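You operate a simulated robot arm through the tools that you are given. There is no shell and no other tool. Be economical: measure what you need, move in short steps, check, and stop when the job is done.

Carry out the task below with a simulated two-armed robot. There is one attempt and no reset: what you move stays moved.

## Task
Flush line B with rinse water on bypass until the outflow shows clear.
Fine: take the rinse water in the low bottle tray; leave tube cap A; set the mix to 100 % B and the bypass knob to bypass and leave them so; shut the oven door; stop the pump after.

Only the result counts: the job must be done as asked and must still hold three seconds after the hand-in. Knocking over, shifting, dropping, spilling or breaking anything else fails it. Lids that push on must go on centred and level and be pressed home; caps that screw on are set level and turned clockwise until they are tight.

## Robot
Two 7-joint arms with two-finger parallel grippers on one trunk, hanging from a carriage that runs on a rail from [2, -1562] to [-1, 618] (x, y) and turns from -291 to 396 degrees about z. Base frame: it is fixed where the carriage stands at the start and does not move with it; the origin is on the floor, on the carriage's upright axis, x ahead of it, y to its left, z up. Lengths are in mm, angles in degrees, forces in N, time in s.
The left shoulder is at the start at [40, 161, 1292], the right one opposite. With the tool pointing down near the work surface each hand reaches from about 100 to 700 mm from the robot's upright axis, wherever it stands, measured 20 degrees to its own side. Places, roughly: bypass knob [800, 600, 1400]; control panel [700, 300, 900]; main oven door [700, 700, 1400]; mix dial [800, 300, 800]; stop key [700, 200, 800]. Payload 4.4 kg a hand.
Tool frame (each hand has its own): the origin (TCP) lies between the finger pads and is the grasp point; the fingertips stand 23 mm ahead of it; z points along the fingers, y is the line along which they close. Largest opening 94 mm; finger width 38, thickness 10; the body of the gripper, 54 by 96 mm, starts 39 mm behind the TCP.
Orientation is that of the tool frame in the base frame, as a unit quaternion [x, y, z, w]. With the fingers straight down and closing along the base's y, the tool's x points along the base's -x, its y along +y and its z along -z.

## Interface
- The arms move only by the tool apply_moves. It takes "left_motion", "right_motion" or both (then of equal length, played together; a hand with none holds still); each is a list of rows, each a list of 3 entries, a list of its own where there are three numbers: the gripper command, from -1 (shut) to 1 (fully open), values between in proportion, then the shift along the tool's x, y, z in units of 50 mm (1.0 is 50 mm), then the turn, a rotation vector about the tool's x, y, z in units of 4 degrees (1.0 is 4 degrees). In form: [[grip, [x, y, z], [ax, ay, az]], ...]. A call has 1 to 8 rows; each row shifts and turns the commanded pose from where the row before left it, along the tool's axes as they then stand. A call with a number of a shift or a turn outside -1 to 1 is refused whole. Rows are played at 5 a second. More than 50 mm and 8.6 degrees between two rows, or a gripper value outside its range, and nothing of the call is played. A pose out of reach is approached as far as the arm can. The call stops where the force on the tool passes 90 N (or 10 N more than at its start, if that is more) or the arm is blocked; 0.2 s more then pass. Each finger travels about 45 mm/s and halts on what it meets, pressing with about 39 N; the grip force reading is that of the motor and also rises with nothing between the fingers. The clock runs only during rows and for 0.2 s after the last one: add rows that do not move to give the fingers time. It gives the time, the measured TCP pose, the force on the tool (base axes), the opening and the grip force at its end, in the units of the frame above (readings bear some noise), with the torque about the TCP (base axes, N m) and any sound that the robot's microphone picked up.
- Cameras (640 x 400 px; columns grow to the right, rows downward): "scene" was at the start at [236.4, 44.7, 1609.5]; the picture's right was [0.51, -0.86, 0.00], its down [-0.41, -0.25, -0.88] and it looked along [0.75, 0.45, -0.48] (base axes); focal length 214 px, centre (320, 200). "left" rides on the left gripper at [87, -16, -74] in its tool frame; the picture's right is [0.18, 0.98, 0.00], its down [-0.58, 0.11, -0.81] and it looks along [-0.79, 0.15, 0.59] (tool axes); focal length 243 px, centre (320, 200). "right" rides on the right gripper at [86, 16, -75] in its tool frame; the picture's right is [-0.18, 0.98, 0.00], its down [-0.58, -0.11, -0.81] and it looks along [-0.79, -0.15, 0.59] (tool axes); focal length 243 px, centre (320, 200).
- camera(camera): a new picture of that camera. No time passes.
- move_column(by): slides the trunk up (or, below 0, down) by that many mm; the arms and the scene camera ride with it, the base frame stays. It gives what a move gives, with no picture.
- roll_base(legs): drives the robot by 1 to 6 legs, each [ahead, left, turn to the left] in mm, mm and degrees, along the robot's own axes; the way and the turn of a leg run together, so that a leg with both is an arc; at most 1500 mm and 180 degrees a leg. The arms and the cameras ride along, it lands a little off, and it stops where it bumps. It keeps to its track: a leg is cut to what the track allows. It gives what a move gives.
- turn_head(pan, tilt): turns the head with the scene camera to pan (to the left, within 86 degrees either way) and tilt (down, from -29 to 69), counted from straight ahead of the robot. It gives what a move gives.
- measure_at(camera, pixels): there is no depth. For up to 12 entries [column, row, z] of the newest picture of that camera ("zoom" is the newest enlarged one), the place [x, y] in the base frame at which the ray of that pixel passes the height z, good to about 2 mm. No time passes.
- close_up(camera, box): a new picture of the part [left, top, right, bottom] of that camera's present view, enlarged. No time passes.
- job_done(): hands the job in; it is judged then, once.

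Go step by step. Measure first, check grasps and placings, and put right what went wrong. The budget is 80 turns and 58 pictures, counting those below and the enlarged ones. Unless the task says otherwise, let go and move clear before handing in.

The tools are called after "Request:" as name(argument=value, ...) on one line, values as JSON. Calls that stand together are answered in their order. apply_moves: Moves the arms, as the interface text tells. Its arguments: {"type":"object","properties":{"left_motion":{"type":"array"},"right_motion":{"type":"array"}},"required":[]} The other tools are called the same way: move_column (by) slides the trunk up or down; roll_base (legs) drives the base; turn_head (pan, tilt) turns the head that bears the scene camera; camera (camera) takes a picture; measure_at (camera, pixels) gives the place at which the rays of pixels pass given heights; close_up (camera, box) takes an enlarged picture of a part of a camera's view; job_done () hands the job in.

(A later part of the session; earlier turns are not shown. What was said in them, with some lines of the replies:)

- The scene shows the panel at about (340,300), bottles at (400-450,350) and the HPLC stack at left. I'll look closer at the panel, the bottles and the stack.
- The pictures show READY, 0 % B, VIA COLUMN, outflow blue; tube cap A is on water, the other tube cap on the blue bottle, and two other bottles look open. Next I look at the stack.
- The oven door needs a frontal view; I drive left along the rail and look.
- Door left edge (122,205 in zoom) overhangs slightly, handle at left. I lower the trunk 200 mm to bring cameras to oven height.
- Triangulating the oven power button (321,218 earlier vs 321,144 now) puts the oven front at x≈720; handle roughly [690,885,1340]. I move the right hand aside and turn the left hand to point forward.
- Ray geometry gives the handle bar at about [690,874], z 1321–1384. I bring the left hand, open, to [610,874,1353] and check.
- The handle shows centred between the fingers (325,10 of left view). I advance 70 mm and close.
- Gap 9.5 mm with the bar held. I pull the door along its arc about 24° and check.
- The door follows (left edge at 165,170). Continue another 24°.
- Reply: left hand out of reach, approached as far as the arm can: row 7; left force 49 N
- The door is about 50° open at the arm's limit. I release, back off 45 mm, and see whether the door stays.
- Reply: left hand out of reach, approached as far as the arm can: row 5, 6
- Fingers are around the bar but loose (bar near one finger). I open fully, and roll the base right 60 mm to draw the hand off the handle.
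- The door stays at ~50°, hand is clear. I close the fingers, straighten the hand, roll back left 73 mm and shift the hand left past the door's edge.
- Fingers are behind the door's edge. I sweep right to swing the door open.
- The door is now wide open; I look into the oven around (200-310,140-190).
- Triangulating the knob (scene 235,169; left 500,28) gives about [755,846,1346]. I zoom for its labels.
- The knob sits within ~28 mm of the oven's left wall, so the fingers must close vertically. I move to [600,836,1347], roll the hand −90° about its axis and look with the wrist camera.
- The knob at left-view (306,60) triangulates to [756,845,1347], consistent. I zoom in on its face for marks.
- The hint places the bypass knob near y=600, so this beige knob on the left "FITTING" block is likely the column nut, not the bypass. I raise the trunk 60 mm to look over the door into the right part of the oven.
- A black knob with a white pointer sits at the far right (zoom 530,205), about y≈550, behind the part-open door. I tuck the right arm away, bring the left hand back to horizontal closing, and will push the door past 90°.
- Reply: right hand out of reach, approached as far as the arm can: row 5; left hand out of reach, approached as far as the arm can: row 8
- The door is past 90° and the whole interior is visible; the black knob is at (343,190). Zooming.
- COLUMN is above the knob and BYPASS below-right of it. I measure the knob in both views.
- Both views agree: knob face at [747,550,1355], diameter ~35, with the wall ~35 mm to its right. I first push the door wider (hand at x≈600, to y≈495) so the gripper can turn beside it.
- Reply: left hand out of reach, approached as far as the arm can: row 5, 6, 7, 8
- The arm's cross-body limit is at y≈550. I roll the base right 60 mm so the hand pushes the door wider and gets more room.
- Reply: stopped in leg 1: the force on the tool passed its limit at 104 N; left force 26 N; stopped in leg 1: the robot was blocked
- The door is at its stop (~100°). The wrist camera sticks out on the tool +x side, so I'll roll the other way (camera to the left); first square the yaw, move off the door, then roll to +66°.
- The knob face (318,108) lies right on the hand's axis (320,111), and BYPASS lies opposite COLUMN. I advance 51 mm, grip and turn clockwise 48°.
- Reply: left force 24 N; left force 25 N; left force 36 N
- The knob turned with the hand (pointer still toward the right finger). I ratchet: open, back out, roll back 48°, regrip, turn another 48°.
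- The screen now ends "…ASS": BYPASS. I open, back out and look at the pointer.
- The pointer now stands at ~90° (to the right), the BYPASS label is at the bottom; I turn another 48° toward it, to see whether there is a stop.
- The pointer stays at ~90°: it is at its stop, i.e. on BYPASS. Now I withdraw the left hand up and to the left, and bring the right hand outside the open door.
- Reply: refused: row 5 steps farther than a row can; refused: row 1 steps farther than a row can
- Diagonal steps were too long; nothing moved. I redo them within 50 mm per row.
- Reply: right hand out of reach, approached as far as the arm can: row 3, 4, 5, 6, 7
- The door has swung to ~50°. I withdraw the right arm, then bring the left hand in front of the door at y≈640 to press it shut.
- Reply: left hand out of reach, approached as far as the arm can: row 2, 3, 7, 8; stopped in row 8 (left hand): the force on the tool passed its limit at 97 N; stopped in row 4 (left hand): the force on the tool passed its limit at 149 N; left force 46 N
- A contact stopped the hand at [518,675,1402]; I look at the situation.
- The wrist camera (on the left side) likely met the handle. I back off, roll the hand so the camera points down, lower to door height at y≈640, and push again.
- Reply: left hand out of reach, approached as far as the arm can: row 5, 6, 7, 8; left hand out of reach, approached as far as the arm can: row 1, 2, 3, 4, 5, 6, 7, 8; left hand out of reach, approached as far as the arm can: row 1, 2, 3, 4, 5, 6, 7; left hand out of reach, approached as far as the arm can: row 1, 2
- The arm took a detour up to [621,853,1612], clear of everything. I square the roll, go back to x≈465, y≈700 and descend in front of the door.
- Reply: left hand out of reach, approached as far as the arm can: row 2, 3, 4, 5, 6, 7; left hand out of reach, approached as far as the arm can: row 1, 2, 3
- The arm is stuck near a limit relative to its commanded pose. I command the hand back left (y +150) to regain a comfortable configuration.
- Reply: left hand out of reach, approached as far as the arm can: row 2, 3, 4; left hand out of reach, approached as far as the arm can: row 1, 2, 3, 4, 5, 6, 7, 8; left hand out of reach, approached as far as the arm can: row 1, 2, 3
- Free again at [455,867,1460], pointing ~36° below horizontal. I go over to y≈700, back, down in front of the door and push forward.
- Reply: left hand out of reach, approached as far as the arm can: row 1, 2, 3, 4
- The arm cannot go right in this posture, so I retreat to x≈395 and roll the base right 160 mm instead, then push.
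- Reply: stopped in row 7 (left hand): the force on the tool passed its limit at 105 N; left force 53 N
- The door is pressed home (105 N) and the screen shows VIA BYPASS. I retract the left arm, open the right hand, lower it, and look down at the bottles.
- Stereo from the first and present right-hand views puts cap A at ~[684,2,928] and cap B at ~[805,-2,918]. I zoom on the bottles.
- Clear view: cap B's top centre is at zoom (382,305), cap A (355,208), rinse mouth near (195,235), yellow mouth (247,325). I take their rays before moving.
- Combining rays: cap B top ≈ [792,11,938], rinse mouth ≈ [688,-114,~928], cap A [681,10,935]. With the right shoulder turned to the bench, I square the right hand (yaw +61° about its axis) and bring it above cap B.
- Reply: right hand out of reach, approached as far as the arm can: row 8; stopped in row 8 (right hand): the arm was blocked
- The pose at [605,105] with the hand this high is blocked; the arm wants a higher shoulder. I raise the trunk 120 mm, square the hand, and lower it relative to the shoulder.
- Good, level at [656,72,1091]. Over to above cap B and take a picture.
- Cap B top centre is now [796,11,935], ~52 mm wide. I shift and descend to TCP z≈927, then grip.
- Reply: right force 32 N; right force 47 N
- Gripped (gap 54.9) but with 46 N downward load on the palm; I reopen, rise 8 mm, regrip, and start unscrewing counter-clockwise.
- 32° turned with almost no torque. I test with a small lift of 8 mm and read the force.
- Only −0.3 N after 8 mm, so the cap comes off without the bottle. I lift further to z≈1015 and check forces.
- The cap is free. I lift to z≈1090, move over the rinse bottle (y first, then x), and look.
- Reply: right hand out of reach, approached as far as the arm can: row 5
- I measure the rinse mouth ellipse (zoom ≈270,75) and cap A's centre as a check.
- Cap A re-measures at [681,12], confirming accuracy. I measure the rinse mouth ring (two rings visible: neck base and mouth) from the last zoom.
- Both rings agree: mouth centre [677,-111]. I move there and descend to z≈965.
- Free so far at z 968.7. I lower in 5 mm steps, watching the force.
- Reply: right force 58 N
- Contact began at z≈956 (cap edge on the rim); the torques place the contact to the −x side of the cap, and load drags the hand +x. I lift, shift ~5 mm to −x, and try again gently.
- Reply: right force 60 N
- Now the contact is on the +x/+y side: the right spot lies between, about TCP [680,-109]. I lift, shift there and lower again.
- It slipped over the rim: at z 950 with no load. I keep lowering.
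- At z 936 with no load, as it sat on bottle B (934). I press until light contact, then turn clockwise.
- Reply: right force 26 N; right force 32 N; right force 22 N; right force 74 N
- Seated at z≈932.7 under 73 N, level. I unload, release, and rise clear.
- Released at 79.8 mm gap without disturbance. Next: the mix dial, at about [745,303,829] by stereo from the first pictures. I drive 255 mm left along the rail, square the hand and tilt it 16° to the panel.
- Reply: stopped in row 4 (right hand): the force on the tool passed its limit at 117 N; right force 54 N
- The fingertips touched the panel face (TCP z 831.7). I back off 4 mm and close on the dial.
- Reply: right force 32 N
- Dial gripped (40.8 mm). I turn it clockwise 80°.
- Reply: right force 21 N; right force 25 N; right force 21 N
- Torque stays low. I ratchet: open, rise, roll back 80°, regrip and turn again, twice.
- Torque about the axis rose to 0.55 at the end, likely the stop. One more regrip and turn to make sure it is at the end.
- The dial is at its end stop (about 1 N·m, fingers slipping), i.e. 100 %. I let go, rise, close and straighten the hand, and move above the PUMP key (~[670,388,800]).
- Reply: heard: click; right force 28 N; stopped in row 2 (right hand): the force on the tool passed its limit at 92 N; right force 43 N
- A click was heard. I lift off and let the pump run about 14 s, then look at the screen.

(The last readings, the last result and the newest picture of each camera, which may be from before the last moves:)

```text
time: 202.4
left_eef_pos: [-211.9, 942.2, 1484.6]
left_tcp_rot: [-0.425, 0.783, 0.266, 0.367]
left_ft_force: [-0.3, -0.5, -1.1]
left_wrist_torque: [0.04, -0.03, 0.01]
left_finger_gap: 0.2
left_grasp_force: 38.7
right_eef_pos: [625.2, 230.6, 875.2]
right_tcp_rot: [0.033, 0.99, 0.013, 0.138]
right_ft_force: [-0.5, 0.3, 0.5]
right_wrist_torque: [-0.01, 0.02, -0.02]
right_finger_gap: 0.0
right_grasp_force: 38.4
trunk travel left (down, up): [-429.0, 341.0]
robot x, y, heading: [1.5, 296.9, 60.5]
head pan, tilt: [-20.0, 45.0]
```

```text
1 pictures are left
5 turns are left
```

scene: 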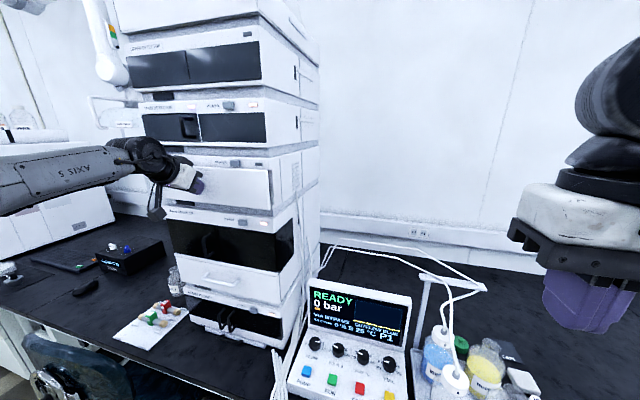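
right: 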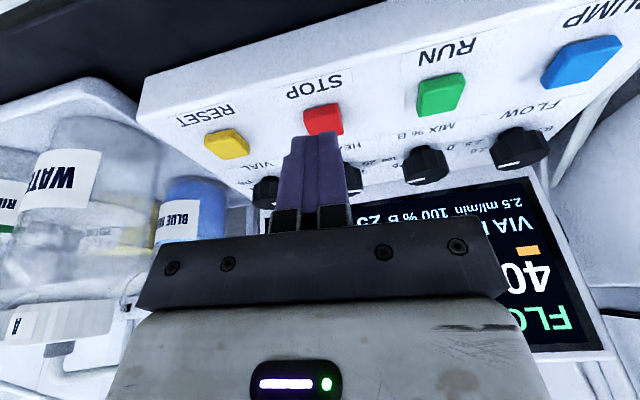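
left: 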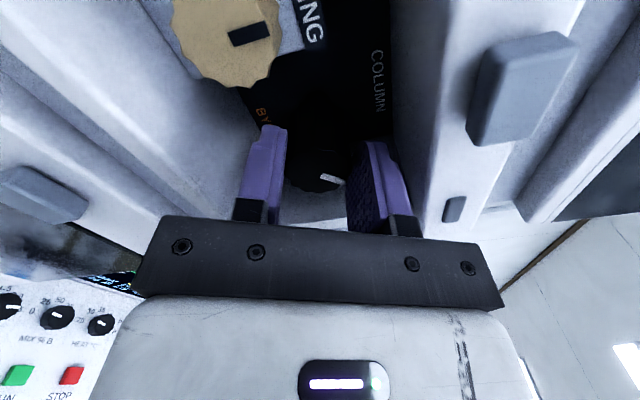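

The screen shows FLOW, 100 % B, 2.5 ml/min: the pump runs. I measure the STOP key (323,118), shift the hand left to uncover the outflow text, keep flushing for a good while, then take the last picture.

Request:
measure_at(camera="right", pixels=[[323, 118, 798], [323, 118, 805], [323, 105, 798], [595, 62, 798]])

Request:
apply_moves(right_motion=[[-1, [0, 0, -0.8], [0, 0, 0]], [-1, [0, 0, -0.8], [0, 0, 0]], [-1, [0, 0.9, 0], [0, 0, 0]], [-1, [0, 0.9, 0], [0, 0, 0]], [-1, [0, 0.9, 0], [0, 0, 0]], [-1, [0, 0.9, 0], [0, 0, 0]], [-1, [0, 0, 0], [0, 0, 0]], [-1, [0, 0, 0], [0, 0, 0]]])

Request:
apply_moves(right_motion=[[-1, [0, 0, 0], [0, 0, 0]], [-1, [0, 0, 0], [0, 0, 0]], [-1, [0, 0, 0], [0, 0, 0]], [-1, [0, 0, 0], [0, 0, 0]], [-1, [0, 0, 0], [0, 0, 0]], [-1, [0, 0, 0], [0, 0, 0]], [-1, [0, 0, 0], [0, 0, 0]], [-1, [0, 0, 0], [0, 0, 0]]])

Request:
apply_moves(right_motion=[[-1, [0, 0, 0], [0, 0, 0]], [-1, [0, 0, 0], [0, 0, 0]], [-1, [0, 0, 0], [0, 0, 0]], [-1, [0, 0, 0], [0, 0, 0]], [-1, [0, 0, 0], [0, 0, 0]], [-1, [0, 0, 0], [0, 0, 0]], [-1, [0, 0, 0], [0, 0, 0]], [-1, [0, 0, 0], [0, 0, 0]]])

Request:
apply_moves(right_motion=[[-1, [0, 0, 0], [0, 0, 0]], [-1, [0, 0, 0], [0, 0, 0]], [-1, [0, 0, 0], [0, 0, 0]], [-1, [0, 0, 0], [0, 0, 0]], [-1, [0, 0, 0], [0, 0, 0]], [-1, [0, 0, 0], [0, 0, 0]], [-1, [0, 0, 0], [0, 0, 0]], [-1, [0, 0, 0], [0, 0, 0]]])

Request:
apply_moves(right_motion=[[-1, [0, 0, 0], [0, 0, 0]], [-1, [0, 0, 0], [0, 0, 0]], [-1, [0, 0, 0], [0, 0, 0]], [-1, [0, 0, 0], [0, 0, 0]], [-1, [0, 0, 0], [0, 0, 0]], [-1, [0, 0, 0], [0, 0, 0]], [-1, [0, 0, 0], [0, 0, 0]], [-1, [0, 0, 0], [0, 0, 0]]])

Request:
apply_moves(right_motion=[[-1, [0, 0, 0], [0, 0, 0]], [-1, [0, 0, 0], [0, 0, 0]], [-1, [0, 0, 0], [0, 0, 0]], [-1, [0, 0, 0], [0, 0, 0]], [-1, [0, 0, 0], [0, 0, 0]], [-1, [0, 0, 0], [0, 0, 0]], [-1, [0, 0, 0], [0, 0, 0]], [-1, [0, 0, 0], [0, 0, 0]]])

Request:
apply_moves(right_motion=[[-1, [0, 0, 0], [0, 0, 0]], [-1, [0, 0, 0], [0, 0, 0]], [-1, [0, 0, 0], [0, 0, 0]], [-1, [0, 0, 0], [0, 0, 0]], [-1, [0, 0, 0], [0, 0, 0]], [-1, [0, 0, 0], [0, 0, 0]], [-1, [0, 0, 0], [0, 0, 0]], [-1, [0, 0, 0], [0, 0, 0]]])

Request:
apply_moves(right_motion=[[-1, [0, 0, 0], [0, 0, 0]], [-1, [0, 0, 0], [0, 0, 0]], [-1, [0, 0, 0], [0, 0, 0]], [-1, [0, 0, 0], [0, 0, 0]], [-1, [0, 0, 0], [0, 0, 0]], [-1, [0, 0, 0], [0, 0, 0]], [-1, [0, 0, 0], [0, 0, 0]], [-1, [0, 0, 0], [0, 0, 0]]])

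Request:
apply_moves(right_motion=[[-1, [0, 0, 0], [0, 0, 0]], [-1, [0, 0, 0], [0, 0, 0]], [-1, [0, 0, 0], [0, 0, 0]], [-1, [0, 0, 0], [0, 0, 0]], [-1, [0, 0, 0], [0, 0, 0]], [-1, [0, 0, 0], [0, 0, 0]], [-1, [0, 0, 0], [0, 0, 0]], [-1, [0, 0, 0], [0, 0, 0]]])

Request:
apply_moves(right_motion=[[-1, [0, 0, 0], [0, 0, 0]], [-1, [0, 0, 0], [0, 0, 0]], [-1, [0, 0, 0], [0, 0, 0]], [-1, [0, 0, 0], [0, 0, 0]], [-1, [0, 0, 0], [0, 0, 0]], [-1, [0, 0, 0], [0, 0, 0]], [-1, [0, 0, 0], [0, 0, 0]], [-1, [0, 0, 0], [0, 0, 0]]])

Request:
apply_moves(right_motion=[[-1, [0, 0, 0], [0, 0, 0]], [-1, [0, 0, 0], [0, 0, 0]], [-1, [0, 0, 0], [0, 0, 0]], [-1, [0, 0, 0], [0, 0, 0]], [-1, [0, 0, 0], [0, 0, 0]], [-1, [0, 0, 0], [0, 0, 0]], [-1, [0, 0, 0], [0, 0, 0]], [-1, [0, 0, 0], [0, 0, 0]]])

Request:
apply_moves(right_motion=[[-1, [0, 0, 0], [0, 0, 0]], [-1, [0, 0, 0], [0, 0, 0]], [-1, [0, 0, 0], [0, 0, 0]], [-1, [0, 0, 0], [0, 0, 0]], [-1, [0, 0, 0], [0, 0, 0]], [-1, [0, 0, 0], [0, 0, 0]], [-1, [0, 0, 0], [0, 0, 0]], [-1, [0, 0, 0], [0, 0, 0]]])

Request:
apply_moves(right_motion=[[-1, [0, 0, 0], [0, 0, 0]], [-1, [0, 0, 0], [0, 0, 0]], [-1, [0, 0, 0], [0, 0, 0]], [-1, [0, 0, 0], [0, 0, 0]], [-1, [0, 0, 0], [0, 0, 0]], [-1, [0, 0, 0], [0, 0, 0]], [-1, [0, 0, 0], [0, 0, 0]], [-1, [0, 0, 0], [0, 0, 0]]])

Request:
camera(camera="right")

```text
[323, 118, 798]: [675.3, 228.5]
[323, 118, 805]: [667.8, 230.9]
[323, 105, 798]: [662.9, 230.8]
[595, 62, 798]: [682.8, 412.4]
```

```text
time: 204.2
left_eef_pos: [-212.7, 942.3, 1485.5]
left_tcp_rot: [-0.425, 0.783, 0.266, 0.368]
left_ft_force: [-0.6, -0.8, 0.3]
left_wrist_torque: [-0.01, -0.04, -0.01]
left_finger_gap: 0.1
left_grasp_force: 38.6
right_eef_pos: [614.7, 411.3, 959.4]
right_tcp_rot: [0.034, 0.99, 0.013, 0.138]
right_ft_force: [-0.6, -0.4, -0.4]
right_wrist_torque: [-0.02, -0.02, -0.01]
right_finger_gap: 0.0
right_grasp_force: 39.3
trunk travel left (down, up): [-429.0, 341.0]
robot x, y, heading: [-3.0, 299.7, 61.2]
head pan, tilt: [-20.0, 45.0]
```

```text
time: 206.0
left_eef_pos: [-211.2, 942.8, 1484.3]
left_tcp_rot: [-0.426, 0.782, 0.267, 0.368]
left_ft_force: [0.2, 0.0, -0.2]
left_wrist_torque: [0.02, 0.02, -0.02]
left_finger_gap: 0.0
left_grasp_force: 38.6
right_eef_pos: [614.3, 409.8, 958.6]
right_tcp_rot: [0.034, 0.99, 0.012, 0.139]
right_ft_force: [-0.1, -0.6, 0.2]
right_wrist_torque: [0.03, -0.02, 0.0]
right_finger_gap: 0.1
right_grasp_force: 39.5
trunk travel left (down, up): [-429.0, 341.0]
robot x, y, heading: [-1.5, 297.4, 60.9]
head pan, tilt: [-20.0, 45.0]
```

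```text
time: 207.8
left_eef_pos: [-212.6, 942.8, 1484.5]
left_tcp_rot: [-0.425, 0.783, 0.267, 0.368]
left_ft_force: [-0.7, -0.2, -0.5]
left_wrist_torque: [-0.01, -0.01, 0.0]
left_finger_gap: 0.0
left_grasp_force: 38.9
right_eef_pos: [614.4, 411.9, 958.5]
right_tcp_rot: [0.034, 0.99, 0.013, 0.138]
right_ft_force: [0.1, -0.6, -0.6]
right_wrist_torque: [-0.01, 0.01, 0.02]
right_finger_gap: 0.1
right_grasp_force: 38.9
trunk travel left (down, up): [-429.0, 341.0]
robot x, y, heading: [-4.7, 299.0, 61.3]
head pan, tilt: [-20.0, 45.0]
```

```text
time: 209.6
left_eef_pos: [-211.0, 942.9, 1485.5]
left_tcp_rot: [-0.425, 0.783, 0.267, 0.368]
left_ft_force: [1.4, -0.7, 0.3]
left_wrist_torque: [0.02, 0.01, 0.01]
left_finger_gap: 0.0
left_grasp_force: 38.8
right_eef_pos: [614.1, 410.8, 959.2]
right_tcp_rot: [0.034, 0.99, 0.014, 0.138]
right_ft_force: [0.0, -0.2, -0.1]
right_wrist_torque: [0.01, -0.02, -0.01]
right_finger_gap: 0.0
right_grasp_force: 39.1
trunk travel left (down, up): [-429.0, 341.0]
robot x, y, heading: [1.8, 300.1, 61.2]
head pan, tilt: [-20.0, 45.0]
```

```text
time: 211.4
left_eef_pos: [-210.9, 941.6, 1485.8]
left_tcp_rot: [-0.426, 0.782, 0.267, 0.367]
left_ft_force: [-0.1, -0.5, 0.6]
left_wrist_torque: [-0.01, 0.01, -0.02]
left_finger_gap: 0.0
left_grasp_force: 39.2
right_eef_pos: [614.6, 409.5, 958.9]
right_tcp_rot: [0.034, 0.99, 0.013, 0.138]
right_ft_force: [-0.1, -0.3, -0.2]
right_wrist_torque: [-0.01, 0.0, 0.0]
right_finger_gap: 0.0
right_grasp_force: 39.4
trunk travel left (down, up): [-429.0, 341.0]
robot x, y, heading: [0.5, 299.1, 61.1]
head pan, tilt: [-20.0, 45.0]
```

```text
time: 213.2
left_eef_pos: [-211.2, 942.5, 1484.0]
left_tcp_rot: [-0.426, 0.782, 0.268, 0.367]
left_ft_force: [-0.2, -0.3, 0.6]
left_wrist_torque: [-0.01, 0.01, 0.04]
left_finger_gap: 0.2
left_grasp_force: 40.2
right_eef_pos: [614.3, 409.7, 958.6]
right_tcp_rot: [0.034, 0.99, 0.013, 0.138]
right_ft_force: [-0.5, 1.0, 0.5]
right_wrist_torque: [-0.02, -0.04, 0.0]
right_finger_gap: 0.1
right_grasp_force: 38.8
trunk travel left (down, up): [-429.0, 341.0]
robot x, y, heading: [-4.4, 299.6, 60.8]
head pan, tilt: [-20.0, 45.0]
```

```text
time: 215.0
left_eef_pos: [-210.9, 941.8, 1485.5]
left_tcp_rot: [-0.425, 0.783, 0.267, 0.368]
left_ft_force: [0.4, 1.1, 0.3]
left_wrist_torque: [0.02, -0.03, 0.0]
left_finger_gap: 0.2
left_grasp_force: 39.0
right_eef_pos: [614.2, 411.5, 958.5]
right_tcp_rot: [0.034, 0.99, 0.014, 0.138]
right_ft_force: [-0.2, 0.3, 0.3]
right_wrist_torque: [0.03, 0.03, -0.01]
right_finger_gap: 0.0
right_grasp_force: 38.8
trunk travel left (down, up): [-429.0, 341.0]
robot x, y, heading: [-2.3, 296.3, 61.0]
head pan, tilt: [-20.0, 45.0]
```

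```text
time: 216.8
left_eef_pos: [-210.8, 942.2, 1485.3]
left_tcp_rot: [-0.425, 0.783, 0.266, 0.369]
left_ft_force: [-0.3, -0.2, -0.3]
left_wrist_torque: [-0.02, 0.02, -0.01]
left_finger_gap: 0.1
left_grasp_force: 39.6
right_eef_pos: [614.3, 410.6, 959.6]
right_tcp_rot: [0.034, 0.99, 0.013, 0.138]
right_ft_force: [-0.7, 1.1, -0.9]
right_wrist_torque: [0.0, 0.01, 0.0]
right_finger_gap: 0.0
right_grasp_force: 39.2
trunk travel left (down, up): [-429.0, 341.0]
robot x, y, heading: [2.8, 302.1, 61.2]
head pan, tilt: [-20.0, 45.0]
```

```text
time: 218.6
left_eef_pos: [-211.9, 941.9, 1485.4]
left_tcp_rot: [-0.426, 0.783, 0.267, 0.367]
left_ft_force: [-0.3, 1.1, 0.6]
left_wrist_torque: [0.01, -0.01, 0.01]
left_finger_gap: 0.0
left_grasp_force: 38.9
right_eef_pos: [614.2, 410.7, 959.0]
right_tcp_rot: [0.034, 0.99, 0.012, 0.138]
right_ft_force: [0.3, -0.4, -0.8]
right_wrist_torque: [0.0, -0.02, 0.0]
right_finger_gap: 0.2
right_grasp_force: 38.5
trunk travel left (down, up): [-429.0, 341.0]
robot x, y, heading: [-0.3, 296.1, 61.2]
head pan, tilt: [-20.0, 45.0]
```

```text
time: 220.4
left_eef_pos: [-212.3, 941.8, 1484.6]
left_tcp_rot: [-0.425, 0.783, 0.267, 0.367]
left_ft_force: [-0.7, -0.1, -0.1]
left_wrist_torque: [-0.01, -0.04, 0.03]
left_finger_gap: 0.1
left_grasp_force: 38.5
right_eef_pos: [614.3, 410.8, 958.6]
right_tcp_rot: [0.034, 0.99, 0.013, 0.139]
right_ft_force: [0.6, -0.3, -0.5]
right_wrist_torque: [0.01, 0.01, -0.01]
right_finger_gap: 0.0
right_grasp_force: 39.1
trunk travel left (down, up): [-429.0, 341.0]
robot x, y, heading: [-3.1, 295.2, 61.0]
head pan, tilt: [-20.0, 45.0]
```

```text
time: 222.2
left_eef_pos: [-211.8, 943.1, 1485.2]
left_tcp_rot: [-0.426, 0.782, 0.267, 0.368]
left_ft_force: [-0.5, -0.1, -0.1]
left_wrist_torque: [-0.02, 0.0, 0.04]
left_finger_gap: 0.0
left_grasp_force: 39.1
right_eef_pos: [614.2, 410.9, 959.7]
right_tcp_rot: [0.034, 0.99, 0.013, 0.138]
right_ft_force: [-0.6, -0.4, 0.4]
right_wrist_torque: [-0.01, -0.01, 0.0]
right_finger_gap: 0.0
right_grasp_force: 39.5
trunk travel left (down, up): [-429.0, 341.0]
robot x, y, heading: [-2.7, 297.8, 61.1]
head pan, tilt: [-20.0, 45.0]
```

```text
time: 224.0
left_eef_pos: [-210.9, 942.4, 1485.4]
left_tcp_rot: [-0.426, 0.782, 0.267, 0.368]
left_ft_force: [0.6, 0.2, 0.3]
left_wrist_torque: [-0.04, -0.02, 0.01]
left_finger_gap: 0.0
left_grasp_force: 39.1
right_eef_pos: [614.0, 410.1, 960.5]
right_tcp_rot: [0.034, 0.99, 0.013, 0.139]
right_ft_force: [0.2, -0.4, 0.5]
right_wrist_torque: [0.0, 0.02, 0.02]
right_finger_gap: 0.0
right_grasp_force: 38.0
trunk travel left (down, up): [-429.0, 341.0]
robot x, y, heading: [-1.6, 301.0, 60.9]
head pan, tilt: [-20.0, 45.0]
```

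```text
time: 225.8
left_eef_pos: [-212.4, 941.6, 1485.7]
left_tcp_rot: [-0.426, 0.783, 0.267, 0.368]
left_ft_force: [-0.2, 0.0, -0.2]
left_wrist_torque: [-0.02, 0.0, 0.0]
left_finger_gap: 0.1
left_grasp_force: 39.2
right_eef_pos: [614.0, 409.9, 960.3]
right_tcp_rot: [0.034, 0.99, 0.013, 0.138]
right_ft_force: [-0.6, -0.2, 0.1]
right_wrist_torque: [0.02, 0.01, -0.02]
right_finger_gap: 0.1
right_grasp_force: 38.5
trunk travel left (down, up): [-429.0, 341.0]
robot x, y, heading: [-1.3, 300.5, 61.0]
head pan, tilt: [-20.0, 45.0]
```

```text
0 pictures are left
4 turns are left
```

right: 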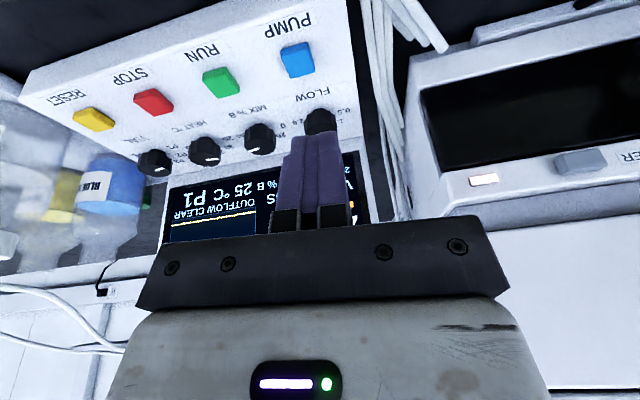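

The screen reads OUTFLOW CLEAR (215,210). Now I approach the STOP key, stopping ~15 mm above it.

Request:
measure_at(camera="right", pixels=[[153, 101, 803], [297, 60, 803]])

Request:
apply_moves(right_motion=[[-1, [-0.14, -0.9, 0], [0, 0, 0]], [-1, [-0.14, -0.9, 0], [0, 0, 0]], [-1, [-0.14, -0.9, 0], [0, 0, 0]], [-1, [-0.14, -0.9, 0], [0, 0, 0]], [-1, [0, 0, 0.8], [0, 0, 0]], [-1, [0, 0, 0.8], [0, 0, 0]], [-1, [0, 0, 0.6], [0, 0, 0]], [-1, [0, 0, 0], [0, 0, 0]]])

```text
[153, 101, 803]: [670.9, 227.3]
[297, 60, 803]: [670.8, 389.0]
```

```text
time: 227.6
left_eef_pos: [-211.1, 942.2, 1485.2]
left_tcp_rot: [-0.426, 0.782, 0.268, 0.368]
left_ft_force: [-0.4, 0.2, 0.4]
left_wrist_torque: [0.01, 0.01, 0.03]
left_finger_gap: 0.0
left_grasp_force: 39.4
right_eef_pos: [660.7, 229.6, 854.5]
right_tcp_rot: [0.034, 0.99, 0.012, 0.138]
right_ft_force: [0.7, -0.5, 0.5]
right_wrist_torque: [0.0, -0.01, 0.03]
right_finger_gap: 0.0
right_grasp_force: 38.7
trunk travel left (down, up): [-429.0, 341.0]
robot x, y, heading: [-3.7, 295.1, 61.2]
head pan, tilt: [-20.0, 45.0]
3 turns are left
```

STOP measures [671,227]; PUMP, pressed successfully with TCP [664,389,828], checks the offset. I press STOP and lift off.

Request:
apply_moves(right_motion=[[-1, [0.08, -0.04, 0.35], [0, 0, 0]], [-1, [0, 0, 0.12], [0, 0, 0]], [-1, [0, 0, 0.08], [0, 0, 0]], [-1, [0, 0, 0], [0, 0, 0]]])

Request:
apply_moves(right_motion=[[-1, [0, 0, -0.5], [0, 0, 0]], [-1, [0, 0, -0.8], [0, 0, 0]], [-1, [0, 0, -0.8], [0, 0, 0]], [-1, [0, 0, 0], [0, 0, 0]]])

```text
time: 228.6
left_eef_pos: [-212.2, 941.3, 1485.3]
left_tcp_rot: [-0.425, 0.783, 0.267, 0.367]
left_ft_force: [0.4, 0.6, -0.1]
left_wrist_torque: [-0.01, -0.01, 0.02]
left_finger_gap: 0.0
left_grasp_force: 38.7
right_eef_pos: [662.2, 230.0, 827.6]
right_tcp_rot: [0.034, 0.99, 0.014, 0.137]
right_ft_force: [-29.9, -2.6, 51.5]
right_wrist_torque: [-0.12, 1.25, -0.05]
right_finger_gap: 0.0
right_grasp_force: 39.3
trunk travel left (down, up): [-429.0, 341.0]
robot x, y, heading: [-0.6, 299.9, 61.0]
head pan, tilt: [-20.0, 45.0]
heard: click
```

```text
time: 229.6
left_eef_pos: [-211.9, 942.7, 1484.8]
left_tcp_rot: [-0.426, 0.782, 0.267, 0.369]
left_ft_force: [0.4, -0.5, -0.3]
left_wrist_torque: [0.04, -0.02, 0.0]
left_finger_gap: 0.1
left_grasp_force: 39.4
right_eef_pos: [634.4, 227.1, 927.3]
right_tcp_rot: [0.034, 0.99, 0.014, 0.137]
right_ft_force: [0.8, 0.2, -0.6]
right_wrist_torque: [0.0, 0.01, 0.02]
right_finger_gap: 0.0
right_grasp_force: 39.2
trunk travel left (down, up): [-429.0, 341.0]
robot x, y, heading: [-1.0, 300.2, 61.0]
head pan, tilt: [-20.0, 45.0]
2 turns are left
```

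The STOP key clicked under 51 N at [662,230,828] and the hand is clear at z 927; everything asked is in place, so I hand in.

Request:
job_done()

```text
The job is handed in.
```

I moved line B's tube cap onto the rinse water and flushed on bypass at 100 % B. The screen read OUTFLOW CLEAR, and I then pressed STOP, which clicked.

I had no pictures left after that, so I did not see the screen confirm the pump had stopped.

- **Left as asked:** the mix is at 100 % B, the bypass knob is on bypass, and I did not touch tube cap A.
- **Oven door:** pushed shut until the arm hit its force limit.
- **Cap B:** it is pressed level onto the rinse bottle. Turning it clockwise met almost no resistance, so I cannot say it screwed tight.
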